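You operate a simulated robot arm through the tools that you are given. There is no shell and no other tool. Be economical: measure what you need, move in short steps, check, and stop when the job is done.

You are at the controls of a simulated two-armed robot. One attempt, no reset.

JOB
Take the lid off the red-lid jar and lay it down on the top of the light table.

Only the result counts: the job must be done as asked and must still hold three seconds after the hand-in. Knocking over, shifting, dropping, spilling or breaking anything else fails it. Lids that push on must go on centred and level and be pressed home; caps that screw on are set level and turned clockwise until they are tight.

ROBOT AND FRAMES
Two 7-joint arms with two-finger parallel grippers on one trunk, on a base that drives. Base frame: it is fixed to the floor where the robot stands at the start and does not move with it; the origin is under the middle of the robot, x ahead of it, y to its left, z up. Readings come in m, rad, newtons and seconds.
The left shoulder is at the start at [-0.082, 0.119, 0.851], the right one opposite. With the tool pointing down near the work surface each hand reaches from about 0.14 to 0.58 m from the robot's upright axis, wherever it stands, measured 20 degrees to its own side. Payload 3.43 kg a hand.
Tool frame (each hand has its own): the origin (TCP) lies between the finger pads and is the grasp point; the fingertips stand 0.03 m ahead of it; z points along the fingers, y is the line along which they close. Largest opening 0.094 m; finger width 0.028, thickness 0.01; the body of the gripper, 0.05 by 0.096 m, starts 0.055 m behind the TCP.
Orientation is that of the tool frame in the base frame, as [roll, pitch, yaw] about the fixed x, y, z axes, in that order (R = Rz(yaw) Ry(pitch) Rx(roll)). With the fingers straight down and closing along the base's y, the tool's x points along the base's -x, its y along +y and its z along -z.

CONTROLS
- The arms move only by the tool arm_command. It takes "left_motion", "right_motion" or both (then of equal length, played together; a hand with none holds still); each is a list of rows, each a list of 3 entries, a list of its own where there are three numbers: the turn, a rotation vector about the base's x, y, z in rad, then the shift along the base's x, y, z in m, then the gripper command, from -1 (shut) to 1 (fully open), values between in proportion. In form: [[[rx, ry, rz], [dx, dy, dz], gripper], ...]. A call has 1 to 10 rows; each row shifts and turns the commanded pose from where the row before left it. Rows are played at 5 a second. More than 0.05 m and 0.15 rad between two rows, or a gripper value outside its range, and nothing of the call is played. Where a pose cannot be reached the arm comes as near as it can. A force on the tool above 40 N (or 10 N above the force at the start of the call, whichever is more), or a blocked arm, ends the call early, and 0.2 s more pass. The fingers move at their own pace (about 0.153 m/s each) and stop on an object; they squeeze with about 39 N. The grip force told is the motor's: it shows also when the fingers shut on nothing. Time passes only in rows, and 0.2 s behind the last, so rows that do not move let the fingers close. The reply holds the time, the measured pose of the TCP, the force on the tool along the base axes, the opening and the grip force, in the units named above and with some noise, with the torque about the TCP (base axes, N m) and any sound that the robot's microphone picked up.
- Cameras (640 x 400 px; columns grow to the right, rows downward): "scene" is now at [0.0324, -0.0169, 1.5578]; the picture's right is [-0.19, -0.98, 0.00], its down [-0.75, 0.14, -0.65] and it looks along [0.64, -0.12, -0.76] (base axes); focal length 296 px, centre (320, 200). "left" rides on the left gripper at [0.076, -0.014, -0.103] in its tool frame; the picture's right is [0.18, 0.98, 0.00], its down [-0.75, 0.14, -0.64] and it looks along [-0.63, 0.12, 0.77] (tool axes); focal length 243 px, centre (320, 200). "right" rides on the right gripper at [0.076, 0.014, -0.103] in its tool frame; the picture's right is [-0.18, 0.98, 0.00], its down [-0.75, -0.14, -0.64] and it looks along [-0.63, -0.12, 0.77] (tool axes); focal length 243 px, centre (320, 200). There is no depth. A picture from a camera that has moved, and an enlarged one, comes with that camera's place and axes in the base frame and with its lens.
- get_image(camera): a new picture of that camera. It takes no simulated time.
- raise_lower(by): slides the trunk up (or, below 0, down) by that many m; the arms and the scene camera ride with it, the base frame stays. It gives what a move gives, with no picture.
- roll_base(legs): drives the robot by 1 to 6 legs, each [ahead, left, turn to the left] in m, m and rad, along the robot's own axes; the way and the turn of a leg run together, so that a leg with both is an arc; at most 1.5 m and 3.142 rad a leg. The arms and the cameras ride along, it lands a little off, and it stops where it bumps. It gives what a move gives.
- aim_head(pan, tilt): turns the head with the scene camera to pan (to the left, within 2.496 rad either way) and tilt (down, from -0.506 to 1.204), counted from straight ahead of the robot. It gives what a move gives.
- zoom(camera, box): a new picture of the part [left, top, right, bottom] of that camera's present view, enlarged. It takes no simulated time.
- close_job(): hands the job in; it is judged then, once.

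Go step by step. Nothing tells you exact positions but the pictures and the camera data: compare them with the known pose of the tool, close in by small moves and look again before you grip or let go. The budget is 120 turns and 108 pictures, counting those below and the enlarged ones. Unless the task says otherwise, let go and move clear before handing in.

The tools are called after "Request:" as name(argument=value, ...) on one line, values as JSON. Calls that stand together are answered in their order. arm_command: Moves the arms, as the interface text tells. Its arguments: {"type":"object","properties":{"left_motion":{"type":"array","items":{"type":"array"}},"right_motion":{"type":"array","items":{"type":"array"}}},"required":[]} The other tools are called the same way: raise_lower (by) slides the trunk up or down; roll_base (legs) drives the base; aim_head (pan, tilt) turns the head that bears the scene camera; get_image (camera) takes a picture; zoom (camera, box) takes an enlarged picture of a part of a camera's view; close_job () hands the job in.

At the start:

```text
clock: 0.0
left_tcp_pos: [0.2961, 0.0242, 1.1286]
left_ee_rot: [-3.14, -0.001, 3.141]
left_force: [-0.4, 0.1, -0.7]
left_moment: [-0.03, 0.01, -0.01]
left_width: 0.0939
left_grasp_force: 0.0
right_tcp_pos: [0.2966, -0.2091, 1.1805]
right_ee_rot: [-3.141, -0.001, -3.14]
right_force: [-0.1, 0.0, -0.3]
right_moment: [-0.01, 0.03, -0.02]
right_width: 0.0939
right_grasp_force: 0.1
trunk travel left (down, up): [-0.275, 0.06]
robot x, y, heading: [0.0028, -0.0018, -0.004]
head pan, tilt: [-0.19, 0.864]
```

scene: 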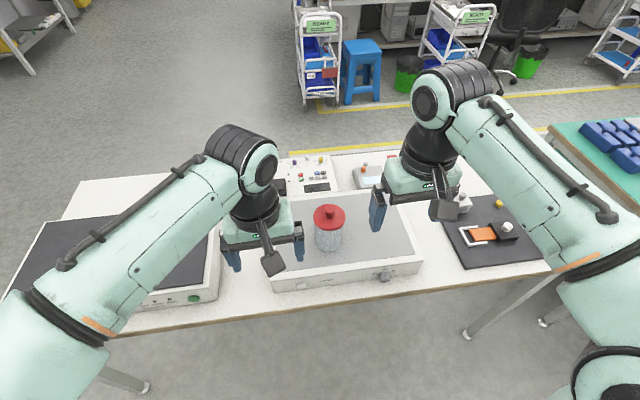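
right: 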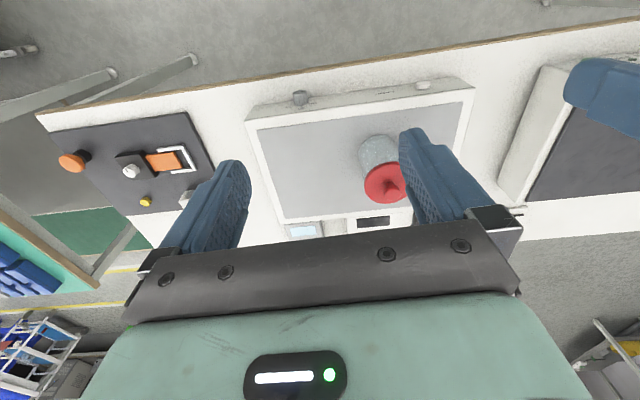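
left: 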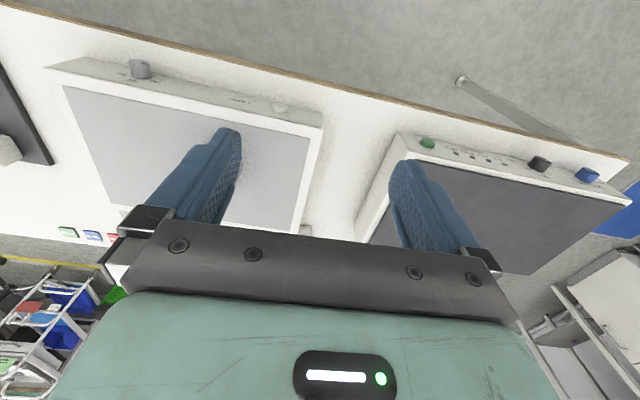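

I see the red-lid jar standing on a grey-topped box between the arms, with a dark-topped device to the left. I'll zoom in to identify the light table and the lid.

Request:
zoom(camera="scene", box=[230, 140, 450, 300])

Request:
zoom(camera="scene", box=[0, 180, 240, 330])

Request:
zoom(camera="right", box=[230, 60, 530, 250])

Request:
zoom(camera="left", box=[30, 40, 640, 280])

```text
2.50 times, centred on (340, 220) of scene
camera zoom: at [0.0324, -0.0169, 1.5578], right [-0.19, -0.98, 0.0], down [-0.75, 0.14, -0.65], along [0.64, -0.12, -0.76], focal length 741 px, centre (270, 150)
```

zoom: 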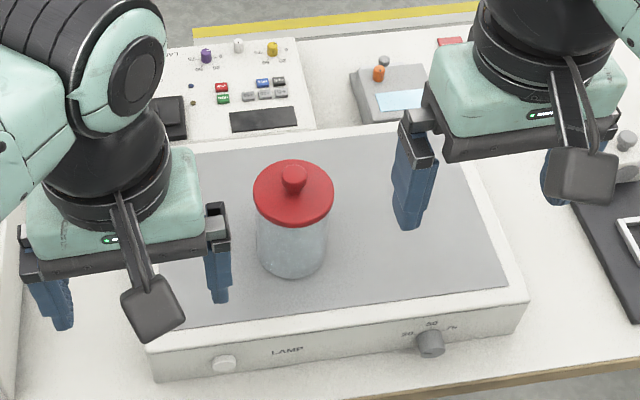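

```text
2.67 times, centred on (120, 255) of scene
camera zoom: at [0.0324, -0.0169, 1.5578], right [-0.19, -0.98, 0.0], down [-0.75, 0.14, -0.65], along [0.64, -0.12, -0.76], focal length 790 px, centre (853, 53)
```

zoom: 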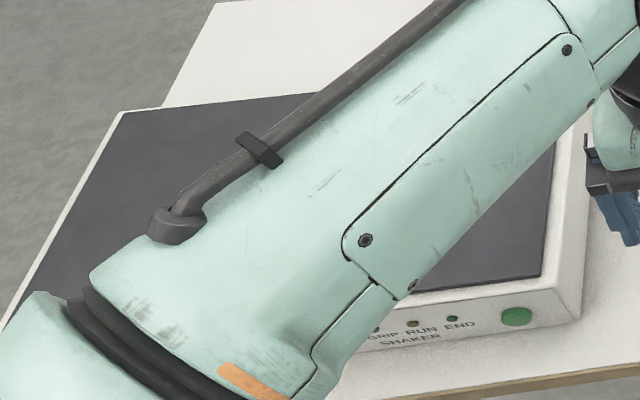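

```text
2.11 times, centred on (380, 155) of right
camera zoom: at [0.2199, -0.1959, 1.2837], right [0.18, 0.98, 0.0], down [0.75, -0.14, 0.64], along [0.63, -0.12, -0.77], focal length 511 px, centre (194, 295)
```

zoom: 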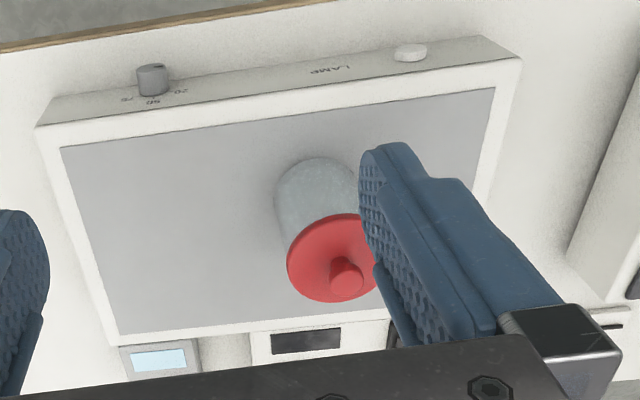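

```text
1.05 times, centred on (335, 160) of left (not enlarged: the box is as wide or as high as the picture)
camera zoom: at [0.221, 0.0094, 1.2307], right [-0.18, 0.98, 0.0], down [0.75, 0.14, 0.64], along [0.63, 0.12, -0.77], focal length 255 px, centre (304, 242)
```

zoom: 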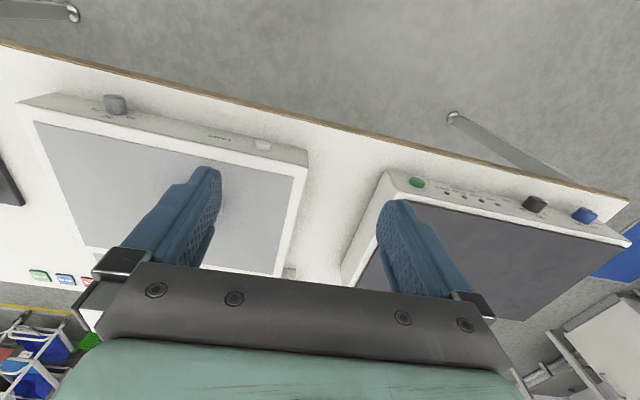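

The light table is the LAMP box the jar stands on. From two views the lid centre is near [0.494, -0.128, 0.93], its knob top about 0.96, and the table top about 0.81. I move the left arm aside and bring the right hand above the knob.

Request:
arm_command(left_motion=[[[0, 0, 0], [0, 0.04, 0], 1], [[0, 0, 0], [0, 0.04, 0], 1], [[0, 0, 0], [0, 0.04, 0], 1], [[0, 0, 0], [0, 0.03, 0], 1], [[0, 0, 0], [0, 0, 0], 1], [[0, 0, 0], [0, 0, 0], 1]], right_motion=[[[0, 0, 0], [0.04, 0.016, -0.02], 1], [[0, 0, 0], [0.04, 0.016, -0.02], 1], [[0, 0, 0], [0.04, 0.016, -0.03], 1], [[0, 0, 0], [0.04, 0.016, -0.03], 1], [[0, 0, 0], [0.037, 0.017, -0.03], 1], [[0, 0, 0], [0, 0, 0], 1]])

Request:
get_image(camera="right")

Request:
get_image(camera="scene")

```text
refused: row 3 steps farther than a row can; nothing moved
```

```text
100 pictures are left
camera right: at [0.2199, -0.1959, 1.2837], right [0.18, 0.98, 0.0], down [0.75, -0.14, 0.64], along [0.63, -0.12, -0.77], focal length 243 px, centre (320, 200)
```

right: 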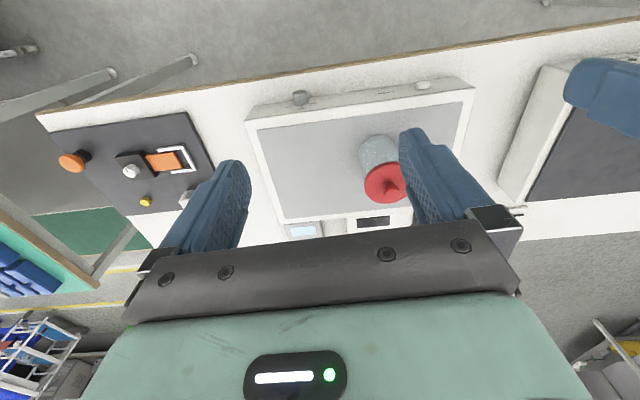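

```text
99 pictures are left
camera scene: at [0.0324, -0.0169, 1.5578], right [-0.19, -0.98, 0.0], down [-0.75, 0.14, -0.65], along [0.64, -0.12, -0.76], focal length 296 px, centre (320, 200)
```

scene: 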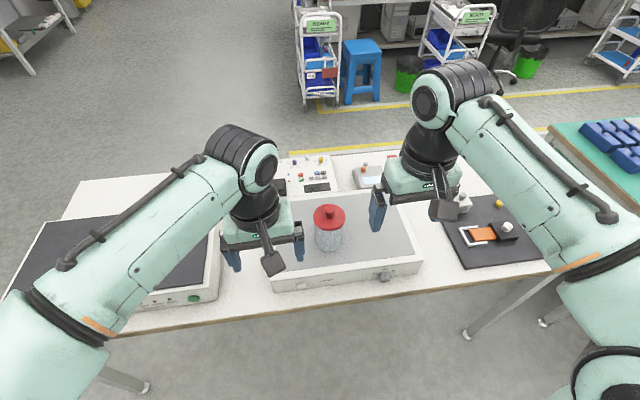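

Nothing moved: some steps were too long. I repeat the same move with shorter rows.

Request:
arm_command(left_motion=[[[0, 0, 0], [0, 0.04, 0], 1], [[0, 0, 0], [0, 0.04, 0], 1], [[0, 0, 0], [0, 0.04, 0], 1], [[0, 0, 0], [0, 0.03, 0], 1], [[0, 0, 0], [0, 0, 0], 1], [[0, 0, 0], [0, 0, 0], 1], [[0, 0, 0], [0, 0, 0], 1]], right_motion=[[[0, 0, 0], [0.033, 0.0135, -0.022], 1], [[0, 0, 0], [0.033, 0.0135, -0.022], 1], [[0, 0, 0], [0.033, 0.0135, -0.022], 1], [[0, 0, 0], [0.033, 0.0135, -0.022], 1], [[0, 0, 0], [0.033, 0.0135, -0.022], 1], [[0, 0, 0], [0.032, 0.0135, -0.02], 1], [[0, 0, 0], [0, 0, 0], 1]])

Request:
get_image(camera="right")

Request:
get_image(camera="scene")

```text
clock: 1.6
left_tcp_pos: [0.2953, 0.1743, 1.1296]
left_ee_rot: [-3.141, -0.001, -3.14]
left_force: [-0.2, 1.4, 0.1]
left_moment: [0.01, 0.01, -0.01]
left_width: 0.0939
left_grasp_force: 0.1
right_tcp_pos: [0.4951, -0.1296, 1.0489]
right_ee_rot: [-3.141, 0.001, -3.14]
right_force: [0.3, -0.1, 0.2]
right_moment: [-0.02, 0.0, -0.01]
right_width: 0.0939
right_grasp_force: 0.1
trunk travel left (down, up): [-0.275, 0.06]
robot x, y, heading: [0.0007, 0.0004, -0.001]
head pan, tilt: [-0.19, 0.864]
```

```text
98 pictures are left
camera right: at [0.417, -0.1151, 1.1533], right [0.18, 0.98, 0.0], down [0.75, -0.14, 0.64], along [0.63, -0.12, -0.77], focal length 243 px, centre (320, 200)
```

right: 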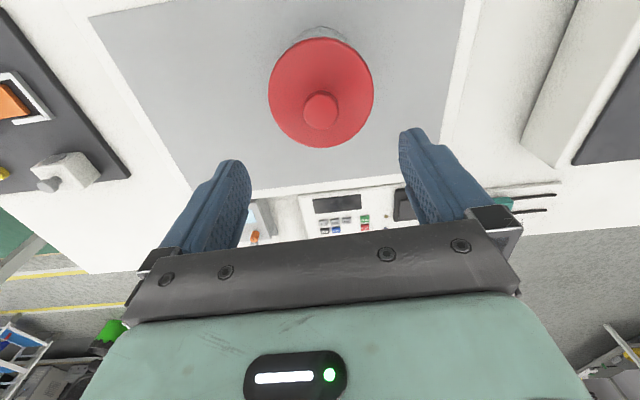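

```text
97 pictures are left
camera scene: at [0.0314, -0.0174, 1.5578], right [-0.19, -0.98, 0.0], down [-0.75, 0.14, -0.65], along [0.64, -0.12, -0.76], focal length 296 px, centre (320, 200)
```

scene: 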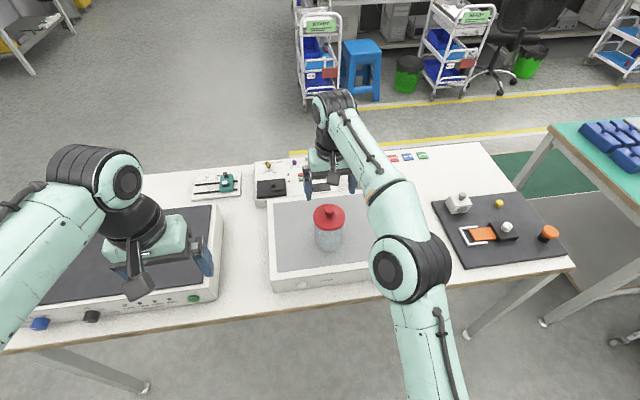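

Seen from closer the lid appears nearer and higher (x about 0.47, lid z about 0.96, knob top about 1.0). I shift back 2.4 cm without descending and look again.

Request:
arm_command(right_motion=[[[0, 0, 0], [-0.024, 0.003, 0.0], 1], [[0, 0, 0], [0, 0, 0], 1]])

Request:
get_image(camera="right")

Request:
zoom(camera="scene", box=[250, 140, 410, 300])

Request:
get_image(camera="left")

```text
clock: 2.2
left_tcp_pos: [0.2963, 0.1751, 1.1284]
left_ee_rot: [-3.142, 0.0, 3.14]
left_force: [-0.1, -0.6, 0.0]
left_moment: [0.0, 0.0, -0.01]
left_width: 0.0941
left_grasp_force: 0.0
right_tcp_pos: [0.4708, -0.1248, 1.0502]
right_ee_rot: [3.141, 0.0, 3.141]
right_force: [-0.3, 0.3, -0.6]
right_moment: [-0.04, -0.01, 0.02]
right_width: 0.0941
right_grasp_force: 0.0
trunk travel left (down, up): [-0.275, 0.06]
robot x, y, heading: [0.0018, 0.0, -0.004]
head pan, tilt: [-0.19, 0.864]
```

```text
96 pictures are left
camera right: at [0.3939, -0.1112, 1.1533], right [0.18, 0.98, 0.0], down [0.75, -0.14, 0.64], along [0.63, -0.12, -0.77], focal length 243 px, centre (320, 200)
```

right: 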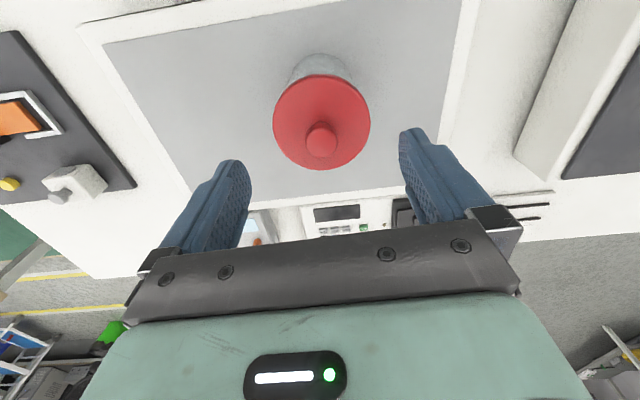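

```text
2.50 times, centred on (330, 220) of scene
camera zoom: at [0.0333, -0.0168, 1.5578], right [-0.19, -0.98, 0.0], down [-0.75, 0.14, -0.65], along [0.64, -0.12, -0.76], focal length 741 px, centre (295, 150)
```

zoom: 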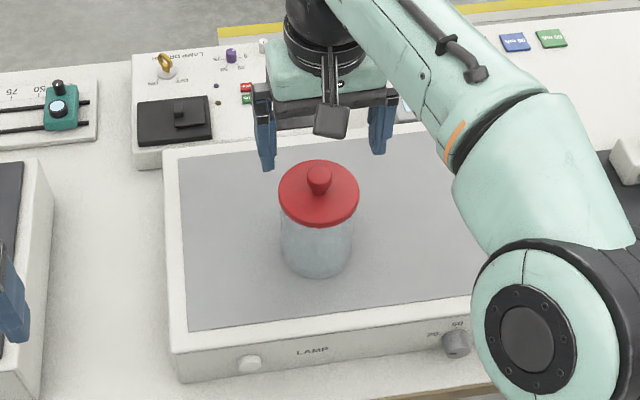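

```text
94 pictures are left
camera left: at [0.221, 0.1604, 1.2309], right [-0.18, 0.98, 0.0], down [0.75, 0.14, 0.64], along [0.63, 0.12, -0.77], focal length 243 px, centre (320, 200)
```

left: 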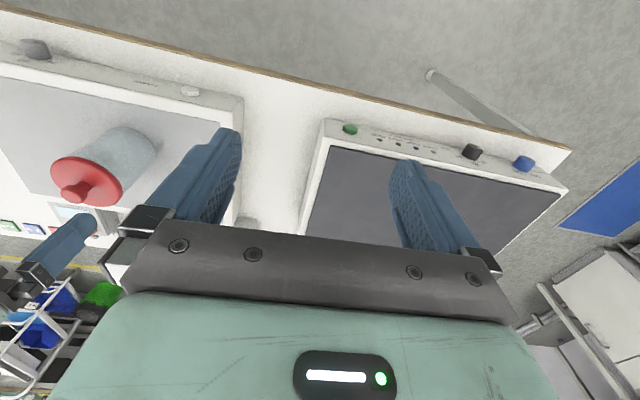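

Three views now agree: lid centre about [0.476, -0.125, 0.95], knob top about 0.973. I'll go down to TCP 1.00 (tips at 0.97) and check.

Request:
arm_command(right_motion=[[[0, 0, 0], [0.004, 0, -0.02], 1], [[0, 0, 0], [0, 0, -0.02], 1], [[0, 0, 0], [0, 0, -0.01], 1], [[0, 0, 0], [0, 0, 0], 1]])

Request:
get_image(camera="right")

Request:
zoom(camera="scene", box=[280, 160, 380, 260])

Request:
zoom(camera="left", box=[0, 120, 200, 260])

```text
clock: 3.2
left_tcp_pos: [0.2967, 0.1745, 1.1288]
left_ee_rot: [-3.141, -0.002, -3.141]
left_force: [0.5, 0.1, -0.1]
left_moment: [0.0, 0.01, 0.01]
left_width: 0.0938
left_grasp_force: 0.0
right_tcp_pos: [0.475, -0.1245, 1.0009]
right_ee_rot: [3.141, -0.001, 3.141]
right_force: [-0.1, -0.2, 0.0]
right_moment: [-0.02, 0.0, -0.02]
right_width: 0.0938
right_grasp_force: 0.1
trunk travel left (down, up): [-0.275, 0.06]
robot x, y, heading: [-0.0015, -0.0014, 0.003]
head pan, tilt: [-0.19, 0.864]
```

```text
93 pictures are left
camera right: at [0.3969, -0.1112, 1.1035], right [0.18, 0.98, 0.0], down [0.75, -0.14, 0.64], along [0.63, -0.12, -0.77], focal length 243 px, centre (320, 200)
```

right: 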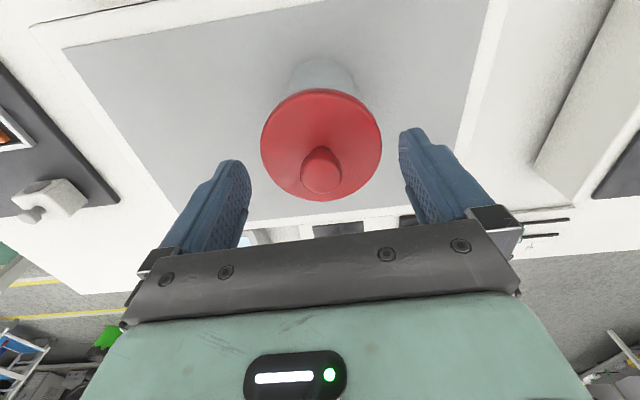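

```text
4.00 times, centred on (330, 210) of scene
camera zoom: at [0.0324, -0.0169, 1.5578], right [-0.19, -0.98, 0.0], down [-0.75, 0.14, -0.65], along [0.64, -0.12, -0.76], focal length 1185 px, centre (280, 160)
```

zoom: 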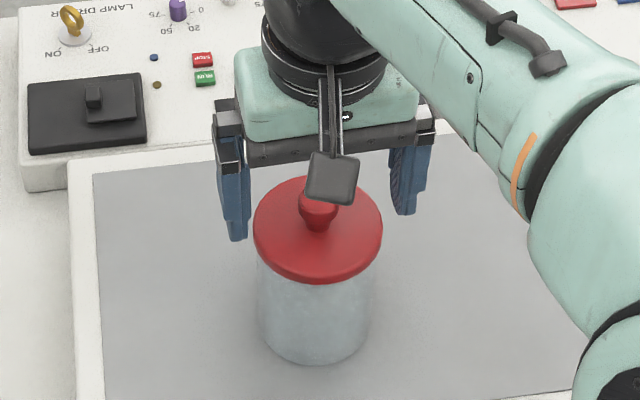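

```text
2.86 times, centred on (100, 190) of left
camera zoom: at [0.2203, 0.1603, 1.231], right [-0.18, 0.98, 0.0], down [0.75, 0.14, 0.64], along [0.63, 0.12, -0.77], focal length 693 px, centre (949, 229)
```

zoom: 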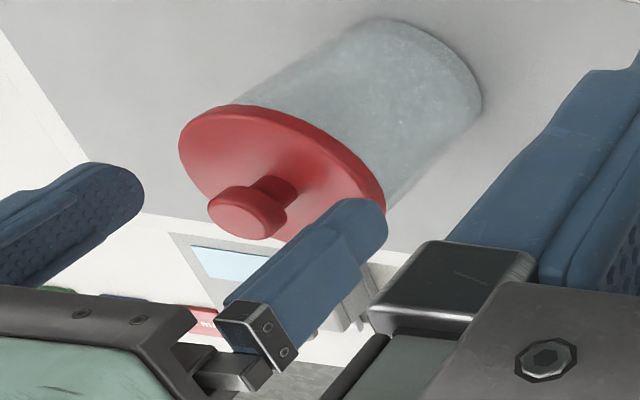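

The knob has a wide head over a narrower neck, lying centred between the fingers. I lower by 16 mm, so the tips end just above the lid surface, then look.

Request:
arm_command(right_motion=[[[0, 0, 0], [0, 0, -0.008], 1], [[0, 0, 0], [0, 0, -0.006], 1], [[0, 0, 0], [0, 0, 0], 0.0], [[0, 0, 0], [0, 0, 0], 0.0]])

Request:
get_image(camera="right")

Request:
zoom(camera="scene", box=[280, 160, 380, 260])

Request:
zoom(camera="left", box=[0, 120, 200, 260])

```text
clock: 4.2
left_tcp_pos: [0.2944, 0.1748, 1.1298]
left_ee_rot: [3.142, -0.001, 3.142]
left_force: [-0.5, 0.4, -0.9]
left_moment: [-0.02, -0.03, 0.0]
left_width: 0.0938
left_grasp_force: 0.0
right_tcp_pos: [0.4746, -0.1251, 0.9876]
right_ee_rot: [3.14, 0.001, 3.14]
right_force: [0.7, -1.6, 4.7]
right_moment: [-0.04, 0.02, 0.0]
right_width: 0.0473
right_grasp_force: 0.0
trunk travel left (down, up): [-0.275, 0.06]
robot x, y, heading: [-0.0, -0.0008, 0.004]
head pan, tilt: [-0.19, 0.864]
```

```text
90 pictures are left
camera right: at [0.3969, -0.1117, 1.0901], right [0.18, 0.98, 0.0], down [0.75, -0.14, 0.64], along [0.63, -0.12, -0.77], focal length 243 px, centre (320, 200)
```

right: 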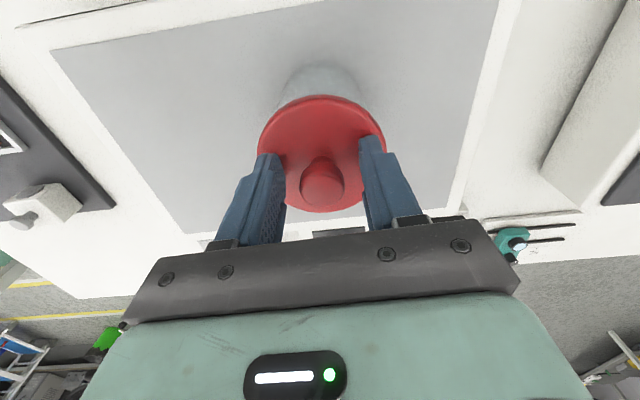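

```text
4.00 times, centred on (330, 210) of scene
camera zoom: at [0.032, -0.017, 1.5578], right [-0.19, -0.98, 0.0], down [-0.75, 0.14, -0.65], along [0.64, -0.12, -0.76], focal length 1185 px, centre (280, 160)
```

zoom: 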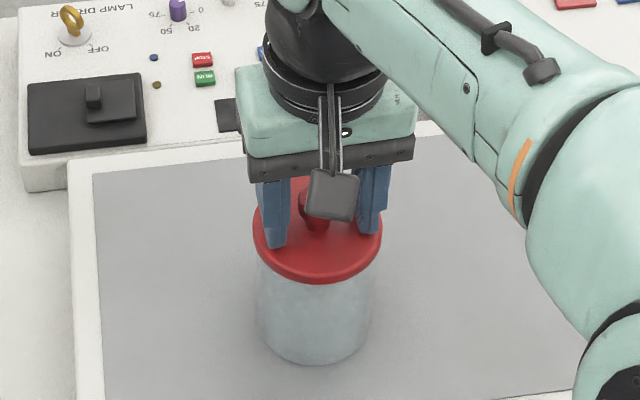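

```text
2.86 times, centred on (100, 190) of left
camera zoom: at [0.22, 0.1602, 1.2311], right [-0.18, 0.98, 0.0], down [0.75, 0.14, 0.64], along [0.63, 0.12, -0.77], focal length 693 px, centre (949, 229)
```

zoom: 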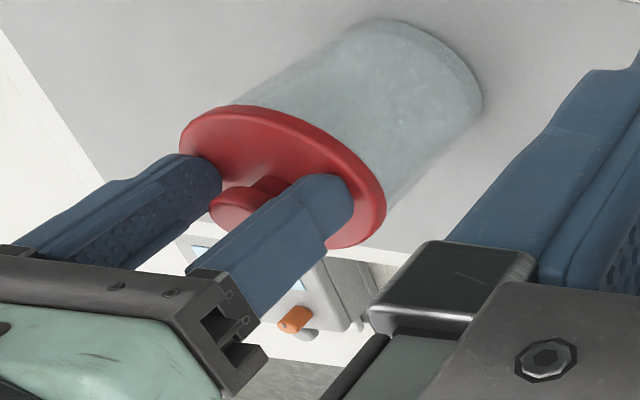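

The tips touch the lid lightly (5 N). I raise 2 mm and close on the knob.

Request:
arm_command(right_motion=[[[0, 0, 0], [0, 0, 0.003], 0.0], [[0, 0, 0], [0, 0, 0], -0.3], [[0, 0, 0], [0, 0, 0], -0.6], [[0, 0, 0], [0, 0, 0], -1], [[0, 0, 0], [0, 0, 0], -1]])

Request:
get_image(camera="right")

Request:
zoom(camera="left", box=[0, 120, 200, 260])

```text
clock: 5.4
left_tcp_pos: [0.2948, 0.175, 1.1287]
left_ee_rot: [-3.141, 0.001, 3.141]
left_force: [0.5, -0.4, -0.3]
left_moment: [0.0, 0.03, -0.01]
left_width: 0.0941
left_grasp_force: 0.0
right_tcp_pos: [0.4741, -0.1258, 0.9905]
right_ee_rot: [-3.14, 0.0, -3.141]
right_force: [0.7, -0.9, -0.1]
right_moment: [-0.01, -0.01, 0.0]
right_width: 0.0246
right_grasp_force: 38.9
trunk travel left (down, up): [-0.275, 0.06]
robot x, y, heading: [0.0015, -0.0018, 0.001]
head pan, tilt: [-0.19, 0.864]
heard: snap
```

```text
87 pictures are left
camera right: at [0.3972, -0.1116, 1.0925], right [0.18, 0.98, 0.0], down [0.75, -0.14, 0.64], along [0.63, -0.12, -0.77], focal length 243 px, centre (320, 200)
```

right: 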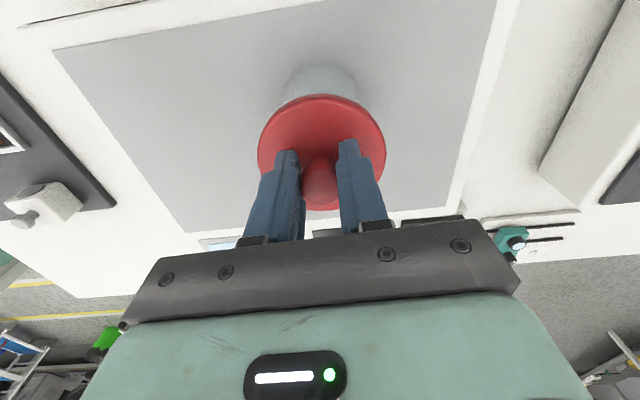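

```text
2.86 times, centred on (100, 190) of left
camera zoom: at [0.2203, 0.1603, 1.231], right [-0.18, 0.98, 0.0], down [0.75, 0.14, 0.64], along [0.63, 0.12, -0.77], focal length 693 px, centre (949, 229)
```

zoom: 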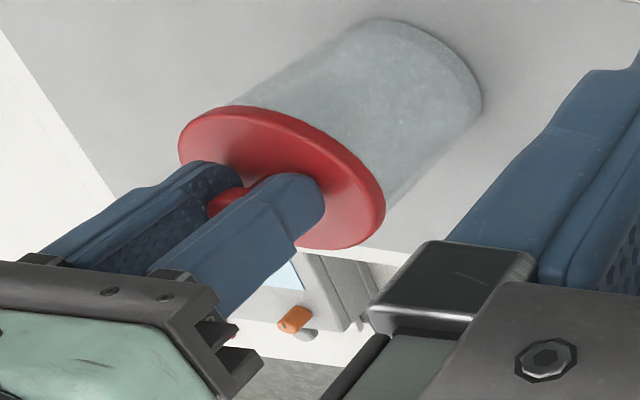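

The grip holds the knob at 24.6 mm. I lift a few millimetres gently to see whether the lid comes free.

Request:
arm_command(right_motion=[[[0, 0, 0], [0, 0, 0.003], -1], [[0, 0, 0], [0, 0, 0.003], -1], [[0, 0, 0], [0, 0, 0], -1]])

Request:
zoom(camera="left", box=[0, 120, 200, 260])

Request:
zoom(camera="scene", box=[280, 160, 380, 260])

```text
clock: 6.2
left_tcp_pos: [0.2961, 0.1742, 1.1281]
left_ee_rot: [3.141, 0.0, 3.141]
left_force: [-0.1, 0.2, 1.2]
left_moment: [-0.01, 0.01, -0.02]
left_width: 0.094
left_grasp_force: 0.0
right_tcp_pos: [0.4748, -0.1253, 0.9954]
right_ee_rot: [-3.141, 0.002, -3.141]
right_force: [-0.2, 0.4, -0.1]
right_moment: [0.02, -0.03, -0.03]
right_width: 0.0244
right_grasp_force: 38.8
trunk travel left (down, up): [-0.275, 0.06]
robot x, y, heading: [0.0004, -0.0005, 0.0]
head pan, tilt: [-0.19, 0.864]
```

```text
2.86 times, centred on (100, 190) of left
camera zoom: at [0.2203, 0.1603, 1.231], right [-0.18, 0.98, 0.0], down [0.75, 0.14, 0.64], along [0.63, 0.12, -0.77], focal length 693 px, centre (949, 229)
```

zoom: 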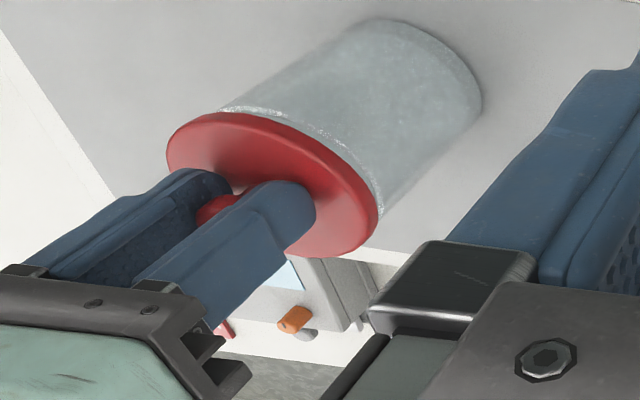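

```text
4.00 times, centred on (330, 210) of scene
camera zoom: at [0.0324, -0.017, 1.5578], right [-0.19, -0.98, 0.0], down [-0.75, 0.14, -0.65], along [0.64, -0.12, -0.76], focal length 1185 px, centre (280, 160)
```

zoom: 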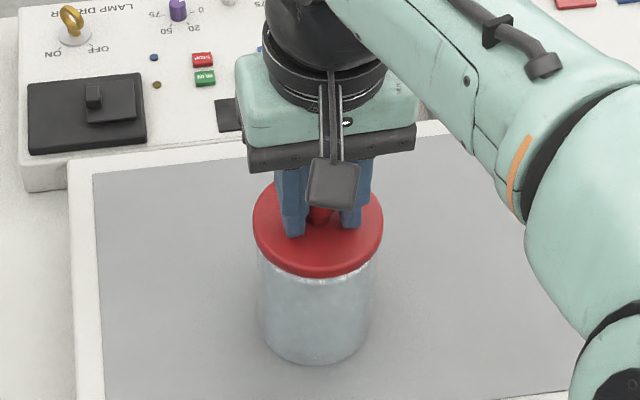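

The lid rises freely and the jar stays put. I lift straight up until it is fully clear.

Request:
arm_command(right_motion=[[[0, 0, 0], [0, 0, 0.01], -1], [[0, 0, 0], [0, 0, 0.015], -1], [[0, 0, 0], [0, 0, 0.02], -1], [[0, 0, 0], [0, 0, 0.02], -1], [[0, 0, 0], [0, 0, 0], -1]])

Request:
get_image(camera="left")

Request:
get_image(camera="right")

Request:
get_image(camera="scene")

```text
clock: 7.4
left_tcp_pos: [0.2951, 0.1754, 1.1287]
left_ee_rot: [3.141, 0.0, 3.141]
left_force: [0.4, -0.2, 0.0]
left_moment: [0.0, 0.0, 0.01]
left_width: 0.0942
left_grasp_force: 0.0
right_tcp_pos: [0.474, -0.126, 1.0609]
right_ee_rot: [3.141, 0.0, -3.141]
right_force: [0.2, -0.3, 0.2]
right_moment: [-0.05, -0.01, 0.01]
right_width: 0.0001
right_grasp_force: 32.6
trunk travel left (down, up): [-0.275, 0.06]
robot x, y, heading: [0.0027, 0.0011, 0.004]
head pan, tilt: [-0.19, 0.864]
```

```text
83 pictures are left
camera left: at [0.2203, 0.1602, 1.231], right [-0.18, 0.98, 0.0], down [0.75, 0.14, 0.64], along [0.63, 0.12, -0.77], focal length 243 px, centre (320, 200)
```

left: 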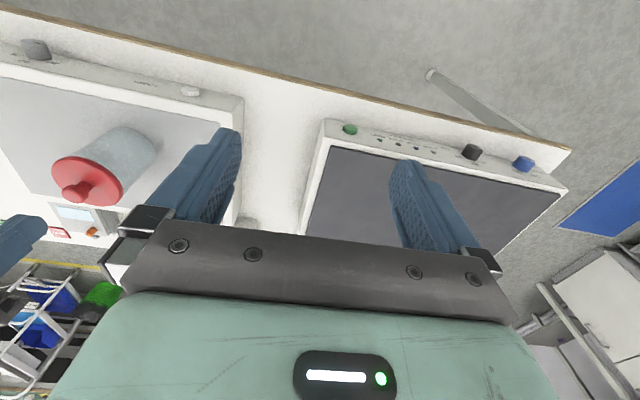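

```text
82 pictures are left
camera right: at [0.3974, -0.1118, 1.163], right [0.18, 0.98, 0.0], down [0.75, -0.14, 0.64], along [0.63, -0.12, -0.77], focal length 243 px, centre (320, 200)
```

right: 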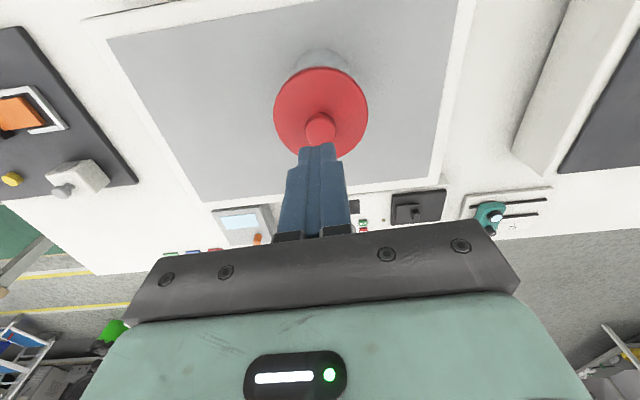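

```text
81 pictures are left
camera scene: at [0.0324, -0.017, 1.5578], right [-0.19, -0.98, 0.0], down [-0.75, 0.14, -0.65], along [0.64, -0.12, -0.76], focal length 296 px, centre (320, 200)
```

scene: 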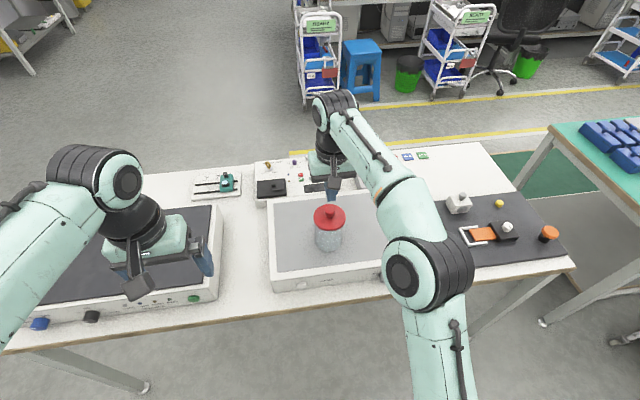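

The fingers slipped off the knob: they are shut on nothing and the lid is back on the jar. I look closely at how it sits and at the knob's shape.

Request:
zoom(camera="left", box=[20, 110, 180, 230])

Request:
zoom(camera="scene", box=[295, 190, 365, 260])

Request:
zoom(camera="right", box=[260, 40, 380, 180])

```text
3.33 times, centred on (100, 170) of left
camera zoom: at [0.2203, 0.1602, 1.231], right [-0.18, 0.98, 0.0], down [0.75, 0.14, 0.64], along [0.63, 0.12, -0.77], focal length 809 px, centre (1053, 300)
```

zoom: 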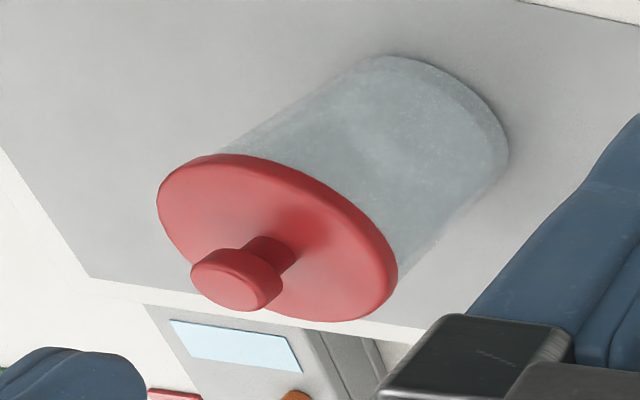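

```text
5.71 times, centred on (330, 225) of scene
camera zoom: at [0.0324, -0.017, 1.5578], right [-0.19, -0.98, 0.0], down [-0.75, 0.14, -0.65], along [0.64, -0.12, -0.76], focal length 1693 px, centre (263, 57)
```

zoom: 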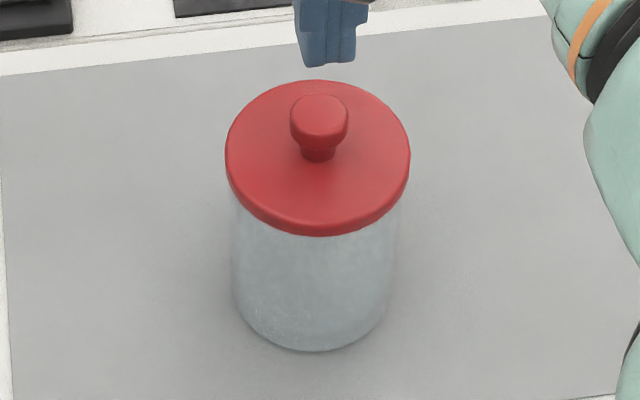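

```text
2.86 times, centred on (320, 110) of right
camera zoom: at [0.3974, -0.1118, 1.163], right [0.18, 0.98, 0.0], down [0.75, -0.14, 0.64], along [0.63, -0.12, -0.77], focal length 693 px, centre (320, 457)
```

zoom: 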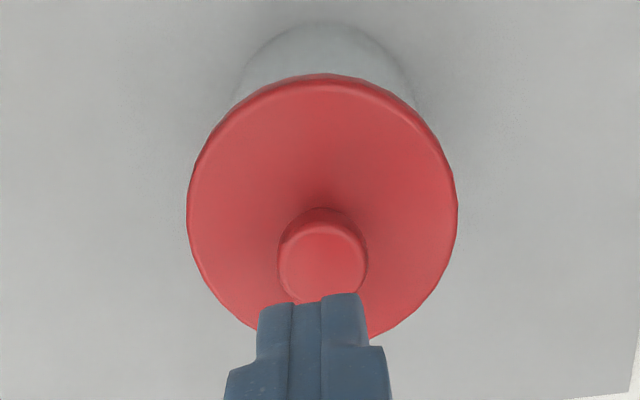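

The lid is back on level and the jar hasn't moved. The knob seems about 3–4 mm further ahead than my grip was, so I'll open, recentre, and go down to just short of contact.

Request:
arm_command(right_motion=[[[0, 0, 0], [0.004, 0.001, 0], 0.3], [[0, 0, 0], [0, 0, 0], 0.3], [[0, 0, 0], [0, 0, -0.02], 0.3], [[0, 0, 0], [0, 0, -0.02], 0.3], [[0, 0, 0], [0, 0, -0.02], 0.3], [[0, 0, 0], [0, 0, -0.009], 0.3], [[0, 0, 0], [0, 0, 0], 0.3]])

Request:
zoom(camera="right", box=[220, 80, 420, 240])

Request:
zoom(camera="left", box=[0, 120, 140, 240])

```text
clock: 9.0
left_tcp_pos: [0.2945, 0.1745, 1.129]
left_ee_rot: [-3.14, 0.0, -3.141]
left_force: [0.3, -0.1, 0.9]
left_moment: [0.0, 0.01, 0.02]
left_width: 0.0941
left_grasp_force: 0.1
right_tcp_pos: [0.4773, -0.1258, 0.9915]
right_ee_rot: [-3.141, 0.0, 3.14]
right_force: [0.2, 0.2, 0.6]
right_moment: [-0.01, -0.01, 0.01]
right_width: 0.0611
right_grasp_force: 0.1
trunk travel left (down, up): [-0.275, 0.06]
robot x, y, heading: [0.0006, 0.0001, -0.001]
head pan, tilt: [-0.19, 0.864]
```

```text
2.50 times, centred on (320, 160) of right
camera zoom: at [0.4008, -0.1113, 1.0946], right [0.18, 0.98, 0.0], down [0.75, -0.14, 0.64], along [0.63, -0.12, -0.77], focal length 606 px, centre (320, 300)
```

zoom: 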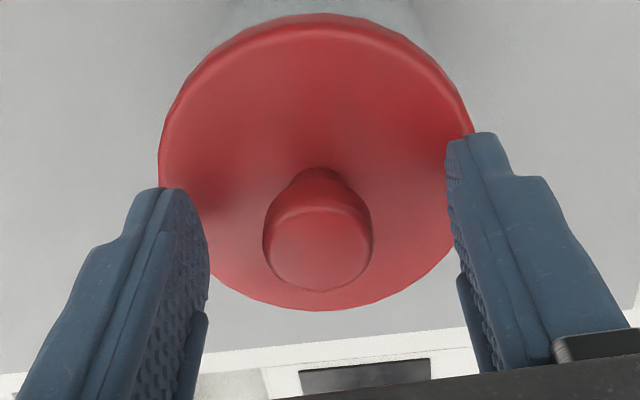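

```text
3.33 times, centred on (70, 180) of left
camera zoom: at [0.2203, 0.1603, 1.231], right [-0.18, 0.98, 0.0], down [0.75, 0.14, 0.64], along [0.63, 0.12, -0.77], focal length 809 px, centre (1153, 267)
```

zoom: 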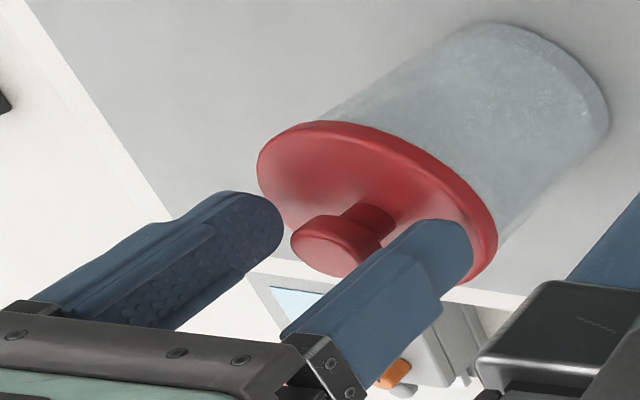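

The neck base is now centred on the fingers. I lower 3 mm to light contact, close, and lift very slowly.

Request:
arm_command(right_motion=[[[0, 0, 0], [0, 0, -0.003], 0.0], [[0, 0, 0], [0, 0, 0], -0.3], [[0, 0, 0], [0, 0, 0], -1], [[0, 0, 0], [0, 0, 0], -1], [[0, 0, 0], [0, 0, 0], -1]])

Request:
zoom(camera="left", box=[0, 120, 140, 240])

Request:
zoom(camera="right", box=[220, 80, 420, 240])

```text
clock: 10.2
left_tcp_pos: [0.2951, 0.175, 1.129]
left_ee_rot: [3.141, 0.0, -3.14]
left_force: [0.6, -0.3, 0.0]
left_moment: [0.01, -0.01, 0.03]
left_width: 0.0941
left_grasp_force: 0.0
right_tcp_pos: [0.4778, -0.1248, 0.9886]
right_ee_rot: [3.141, 0.0, 3.14]
right_force: [-0.2, -0.2, 0.8]
right_moment: [-0.03, 0.0, -0.01]
right_width: 0.0241
right_grasp_force: 38.8
trunk travel left (down, up): [-0.275, 0.06]
robot x, y, heading: [0.0002, 0.0003, 0.003]
head pan, tilt: [-0.19, 0.864]
```

```text
3.33 times, centred on (70, 180) of left
camera zoom: at [0.2203, 0.1603, 1.231], right [-0.18, 0.98, 0.0], down [0.75, 0.14, 0.64], along [0.63, 0.12, -0.77], focal length 809 px, centre (1153, 267)
```

zoom: 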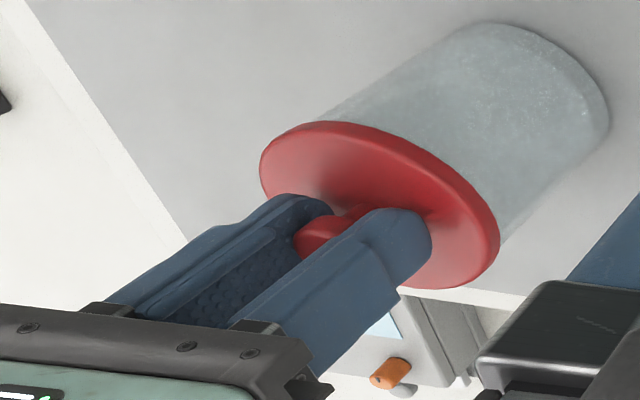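

```text
2.50 times, centred on (320, 160) of right
camera zoom: at [0.401, -0.1111, 1.0915], right [0.18, 0.98, 0.0], down [0.75, -0.14, 0.64], along [0.63, -0.12, -0.77], focal length 606 px, centre (320, 300)
```

zoom: 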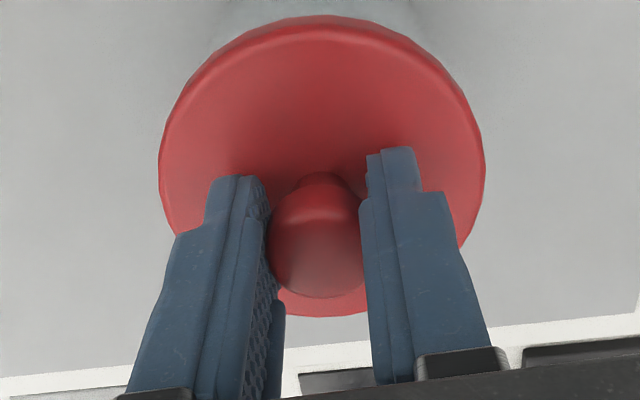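

A good grip with no side force. Now I lift slowly, 2 mm a row, and watch the opening.

Request:
arm_command(right_motion=[[[0, 0, 0], [0, 0, 0.002], -1], [[0, 0, 0], [0, 0, 0.002], -1], [[0, 0, 0], [0, 0, 0.002], -1], [[0, 0, 0], [0, 0, 0.002], -1], [[0, 0, 0], [0, 0, 0], -1]])

Request:
zoom(camera="left", box=[0, 120, 140, 240])

Request:
zoom(camera="right", box=[220, 80, 420, 240])

```text
clock: 11.4
left_tcp_pos: [0.2956, 0.1753, 1.1287]
left_ee_rot: [3.139, -0.001, 3.141]
left_force: [0.0, 0.4, 0.7]
left_moment: [0.0, -0.02, 0.03]
left_width: 0.094
left_grasp_force: 0.0
right_tcp_pos: [0.4766, -0.124, 0.9968]
right_ee_rot: [3.141, -0.001, 3.141]
right_force: [-0.4, 0.1, -0.2]
right_moment: [0.0, 0.02, 0.0]
right_width: 0.0242
right_grasp_force: 39.1
trunk travel left (down, up): [-0.275, 0.06]
robot x, y, heading: [-0.0052, -0.0038, 0.002]
head pan, tilt: [-0.19, 0.864]
```

```text
3.33 times, centred on (70, 180) of left
camera zoom: at [0.2203, 0.1603, 1.231], right [-0.18, 0.98, 0.0], down [0.75, 0.14, 0.64], along [0.63, 0.12, -0.77], focal length 809 px, centre (1153, 267)
```

zoom: 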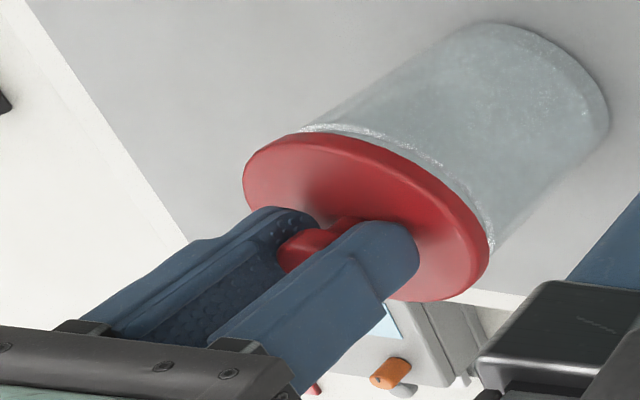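

```text
2.50 times, centred on (320, 160) of right
camera zoom: at [0.4012, -0.1109, 1.0997], right [0.18, 0.98, 0.0], down [0.75, -0.14, 0.64], along [0.63, -0.12, -0.77], focal length 606 px, centre (320, 300)
```

zoom: 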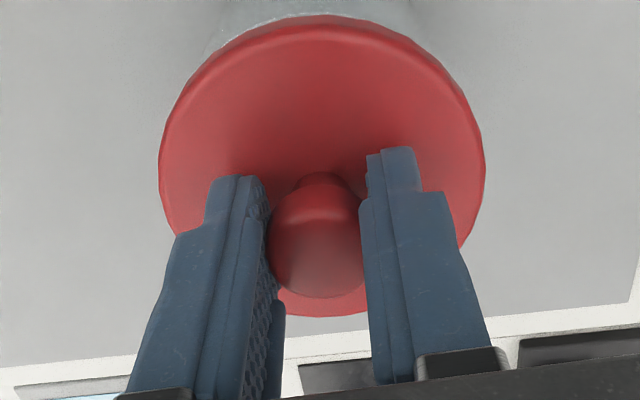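

The lid is rising with the hand and nothing slips. I carry on slowly.

Request:
arm_command(right_motion=[[[0, 0, 0], [0, 0, 0.002], -1], [[0, 0, 0], [0, 0, 0.002], -1], [[0, 0, 0], [0, 0, 0.003], -1], [[0, 0, 0], [0, 0, 0.003], -1], [[0, 0, 0], [0, 0, 0.003], -1], [[0, 0, 0], [0, 0, 0.003], -1], [[0, 0, 0], [0, 0, 0], -1]])

Request:
zoom(camera="left", box=[0, 120, 140, 240])

Request:
zoom(camera="right", box=[220, 80, 420, 240])

```text
clock: 13.0
left_tcp_pos: [0.2958, 0.1746, 1.1285]
left_ee_rot: [-3.141, -0.002, -3.141]
left_force: [-0.5, -0.2, 0.0]
left_moment: [0.0, -0.02, 0.0]
left_width: 0.0938
left_grasp_force: 0.0
right_tcp_pos: [0.4779, -0.1254, 1.0126]
right_ee_rot: [-3.141, -0.001, 3.141]
right_force: [0.2, -0.3, -0.3]
right_moment: [-0.03, -0.02, 0.0]
right_width: 0.0245
right_grasp_force: 39.2
trunk travel left (down, up): [-0.275, 0.06]
robot x, y, heading: [0.0035, -0.0001, 0.002]
head pan, tilt: [-0.19, 0.864]
```

```text
3.33 times, centred on (70, 180) of left
camera zoom: at [0.2203, 0.1603, 1.231], right [-0.18, 0.98, 0.0], down [0.75, 0.14, 0.64], along [0.63, 0.12, -0.77], focal length 809 px, centre (1153, 267)
```

zoom: 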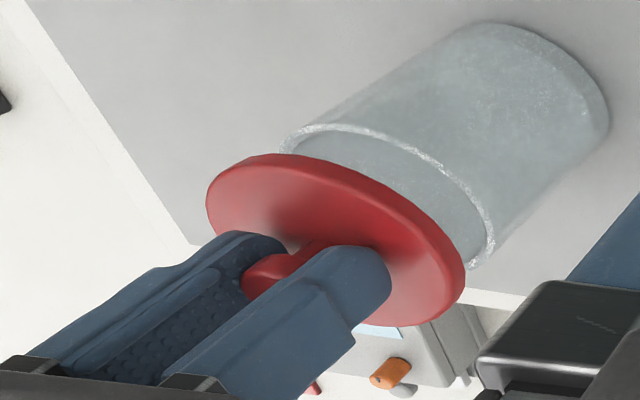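

```text
2.50 times, centred on (320, 160) of right
camera zoom: at [0.401, -0.1108, 1.1159], right [0.18, 0.98, 0.0], down [0.75, -0.14, 0.64], along [0.63, -0.12, -0.77], focal length 606 px, centre (320, 300)
```

zoom: 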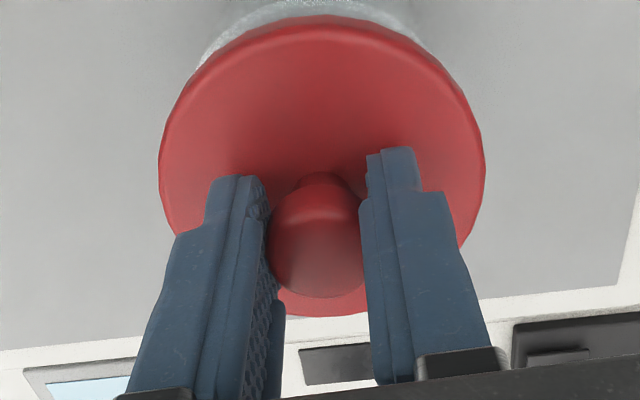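

The lid is clear of the jar and held level. I raise it a little more and carry it to the right over the free part of the light table (around y = -0.25), slowly.

Request:
arm_command(right_motion=[[[0, 0, 0], [0, 0, 0.004], -1], [[0, 0, 0], [0, 0, 0.006], -1], [[0, 0, 0], [0, 0, 0.008], -1], [[0, 0, 0], [0, 0, 0.008], -1], [[0, 0, 0], [0, 0, 0.005], -1], [[0, 0, 0], [0, 0, 0], -1]])

Request:
arm_command(right_motion=[[[0, 0, 0], [0, -0.005, 0], -1], [[0, 0, 0], [0.001, -0.012, 0], -1], [[0, 0, 0], [0.001, -0.018, 0], -1], [[0, 0, 0], [0.001, -0.02, 0], -1], [[0, 0, 0], [0.001, -0.02, 0], -1], [[0, 0, 0], [0.001, -0.02, 0], -1], [[0, 0, 0], [0.001, -0.015, 0], -1], [[0, 0, 0], [0.001, -0.01, 0], -1], [[0, 0, 0], [0, -0.005, 0], -1], [[0, 0, 0], [0, 0, 0], -1]])

Request:
get_image(camera="left")

Request:
get_image(camera="right")

Request:
get_image(camera="scene")

```text
clock: 14.4
left_tcp_pos: [0.2959, 0.1751, 1.1289]
left_ee_rot: [3.141, -0.001, -3.141]
left_force: [-0.7, 0.0, -0.2]
left_moment: [-0.01, -0.01, 0.02]
left_width: 0.0941
left_grasp_force: 0.0
right_tcp_pos: [0.4779, -0.1249, 1.0445]
right_ee_rot: [3.14, -0.001, -3.14]
right_force: [-0.7, -0.1, -0.2]
right_moment: [-0.01, -0.03, -0.03]
right_width: 0.0242
right_grasp_force: 38.2
trunk travel left (down, up): [-0.275, 0.06]
robot x, y, heading: [-0.0036, 0.002, 0.003]
head pan, tilt: [-0.19, 0.864]
```

```text
clock: 16.6
left_tcp_pos: [0.2967, 0.1764, 1.1283]
left_ee_rot: [-3.14, 0.0, 3.141]
left_force: [-0.7, -0.1, 0.5]
left_moment: [0.04, 0.0, 0.02]
left_width: 0.094
left_grasp_force: 0.1
right_tcp_pos: [0.4846, -0.2484, 1.0435]
right_ee_rot: [3.141, 0.001, -3.141]
right_force: [-0.7, -0.2, -0.3]
right_moment: [0.0, 0.04, 0.0]
right_width: 0.0244
right_grasp_force: 39.2
trunk travel left (down, up): [-0.275, 0.06]
robot x, y, heading: [-0.0022, -0.0022, 0.004]
head pan, tilt: [-0.19, 0.864]
```

```text
69 pictures are left
camera left: at [0.2203, 0.1603, 1.231], right [-0.18, 0.98, 0.0], down [0.75, 0.14, 0.64], along [0.63, 0.12, -0.77], focal length 243 px, centre (320, 200)
```

left: 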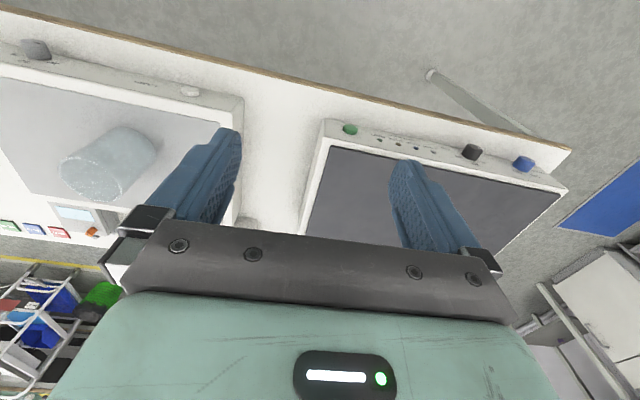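

```text
68 pictures are left
camera right: at [0.4082, -0.2357, 1.1468], right [0.18, 0.98, 0.0], down [0.75, -0.14, 0.64], along [0.63, -0.12, -0.77], focal length 243 px, centre (320, 200)
```

right: 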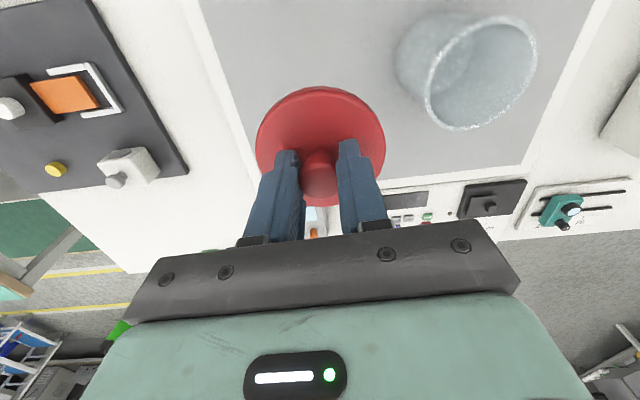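

```text
67 pictures are left
camera scene: at [0.0324, -0.0169, 1.5578], right [-0.19, -0.98, 0.0], down [-0.75, 0.14, -0.65], along [0.64, -0.12, -0.76], focal length 296 px, centre (320, 200)
```

scene: 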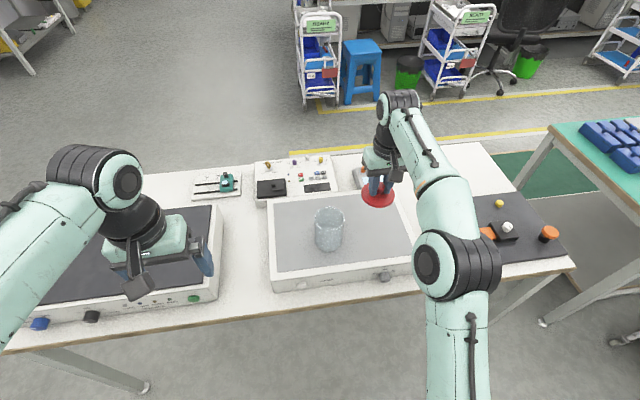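

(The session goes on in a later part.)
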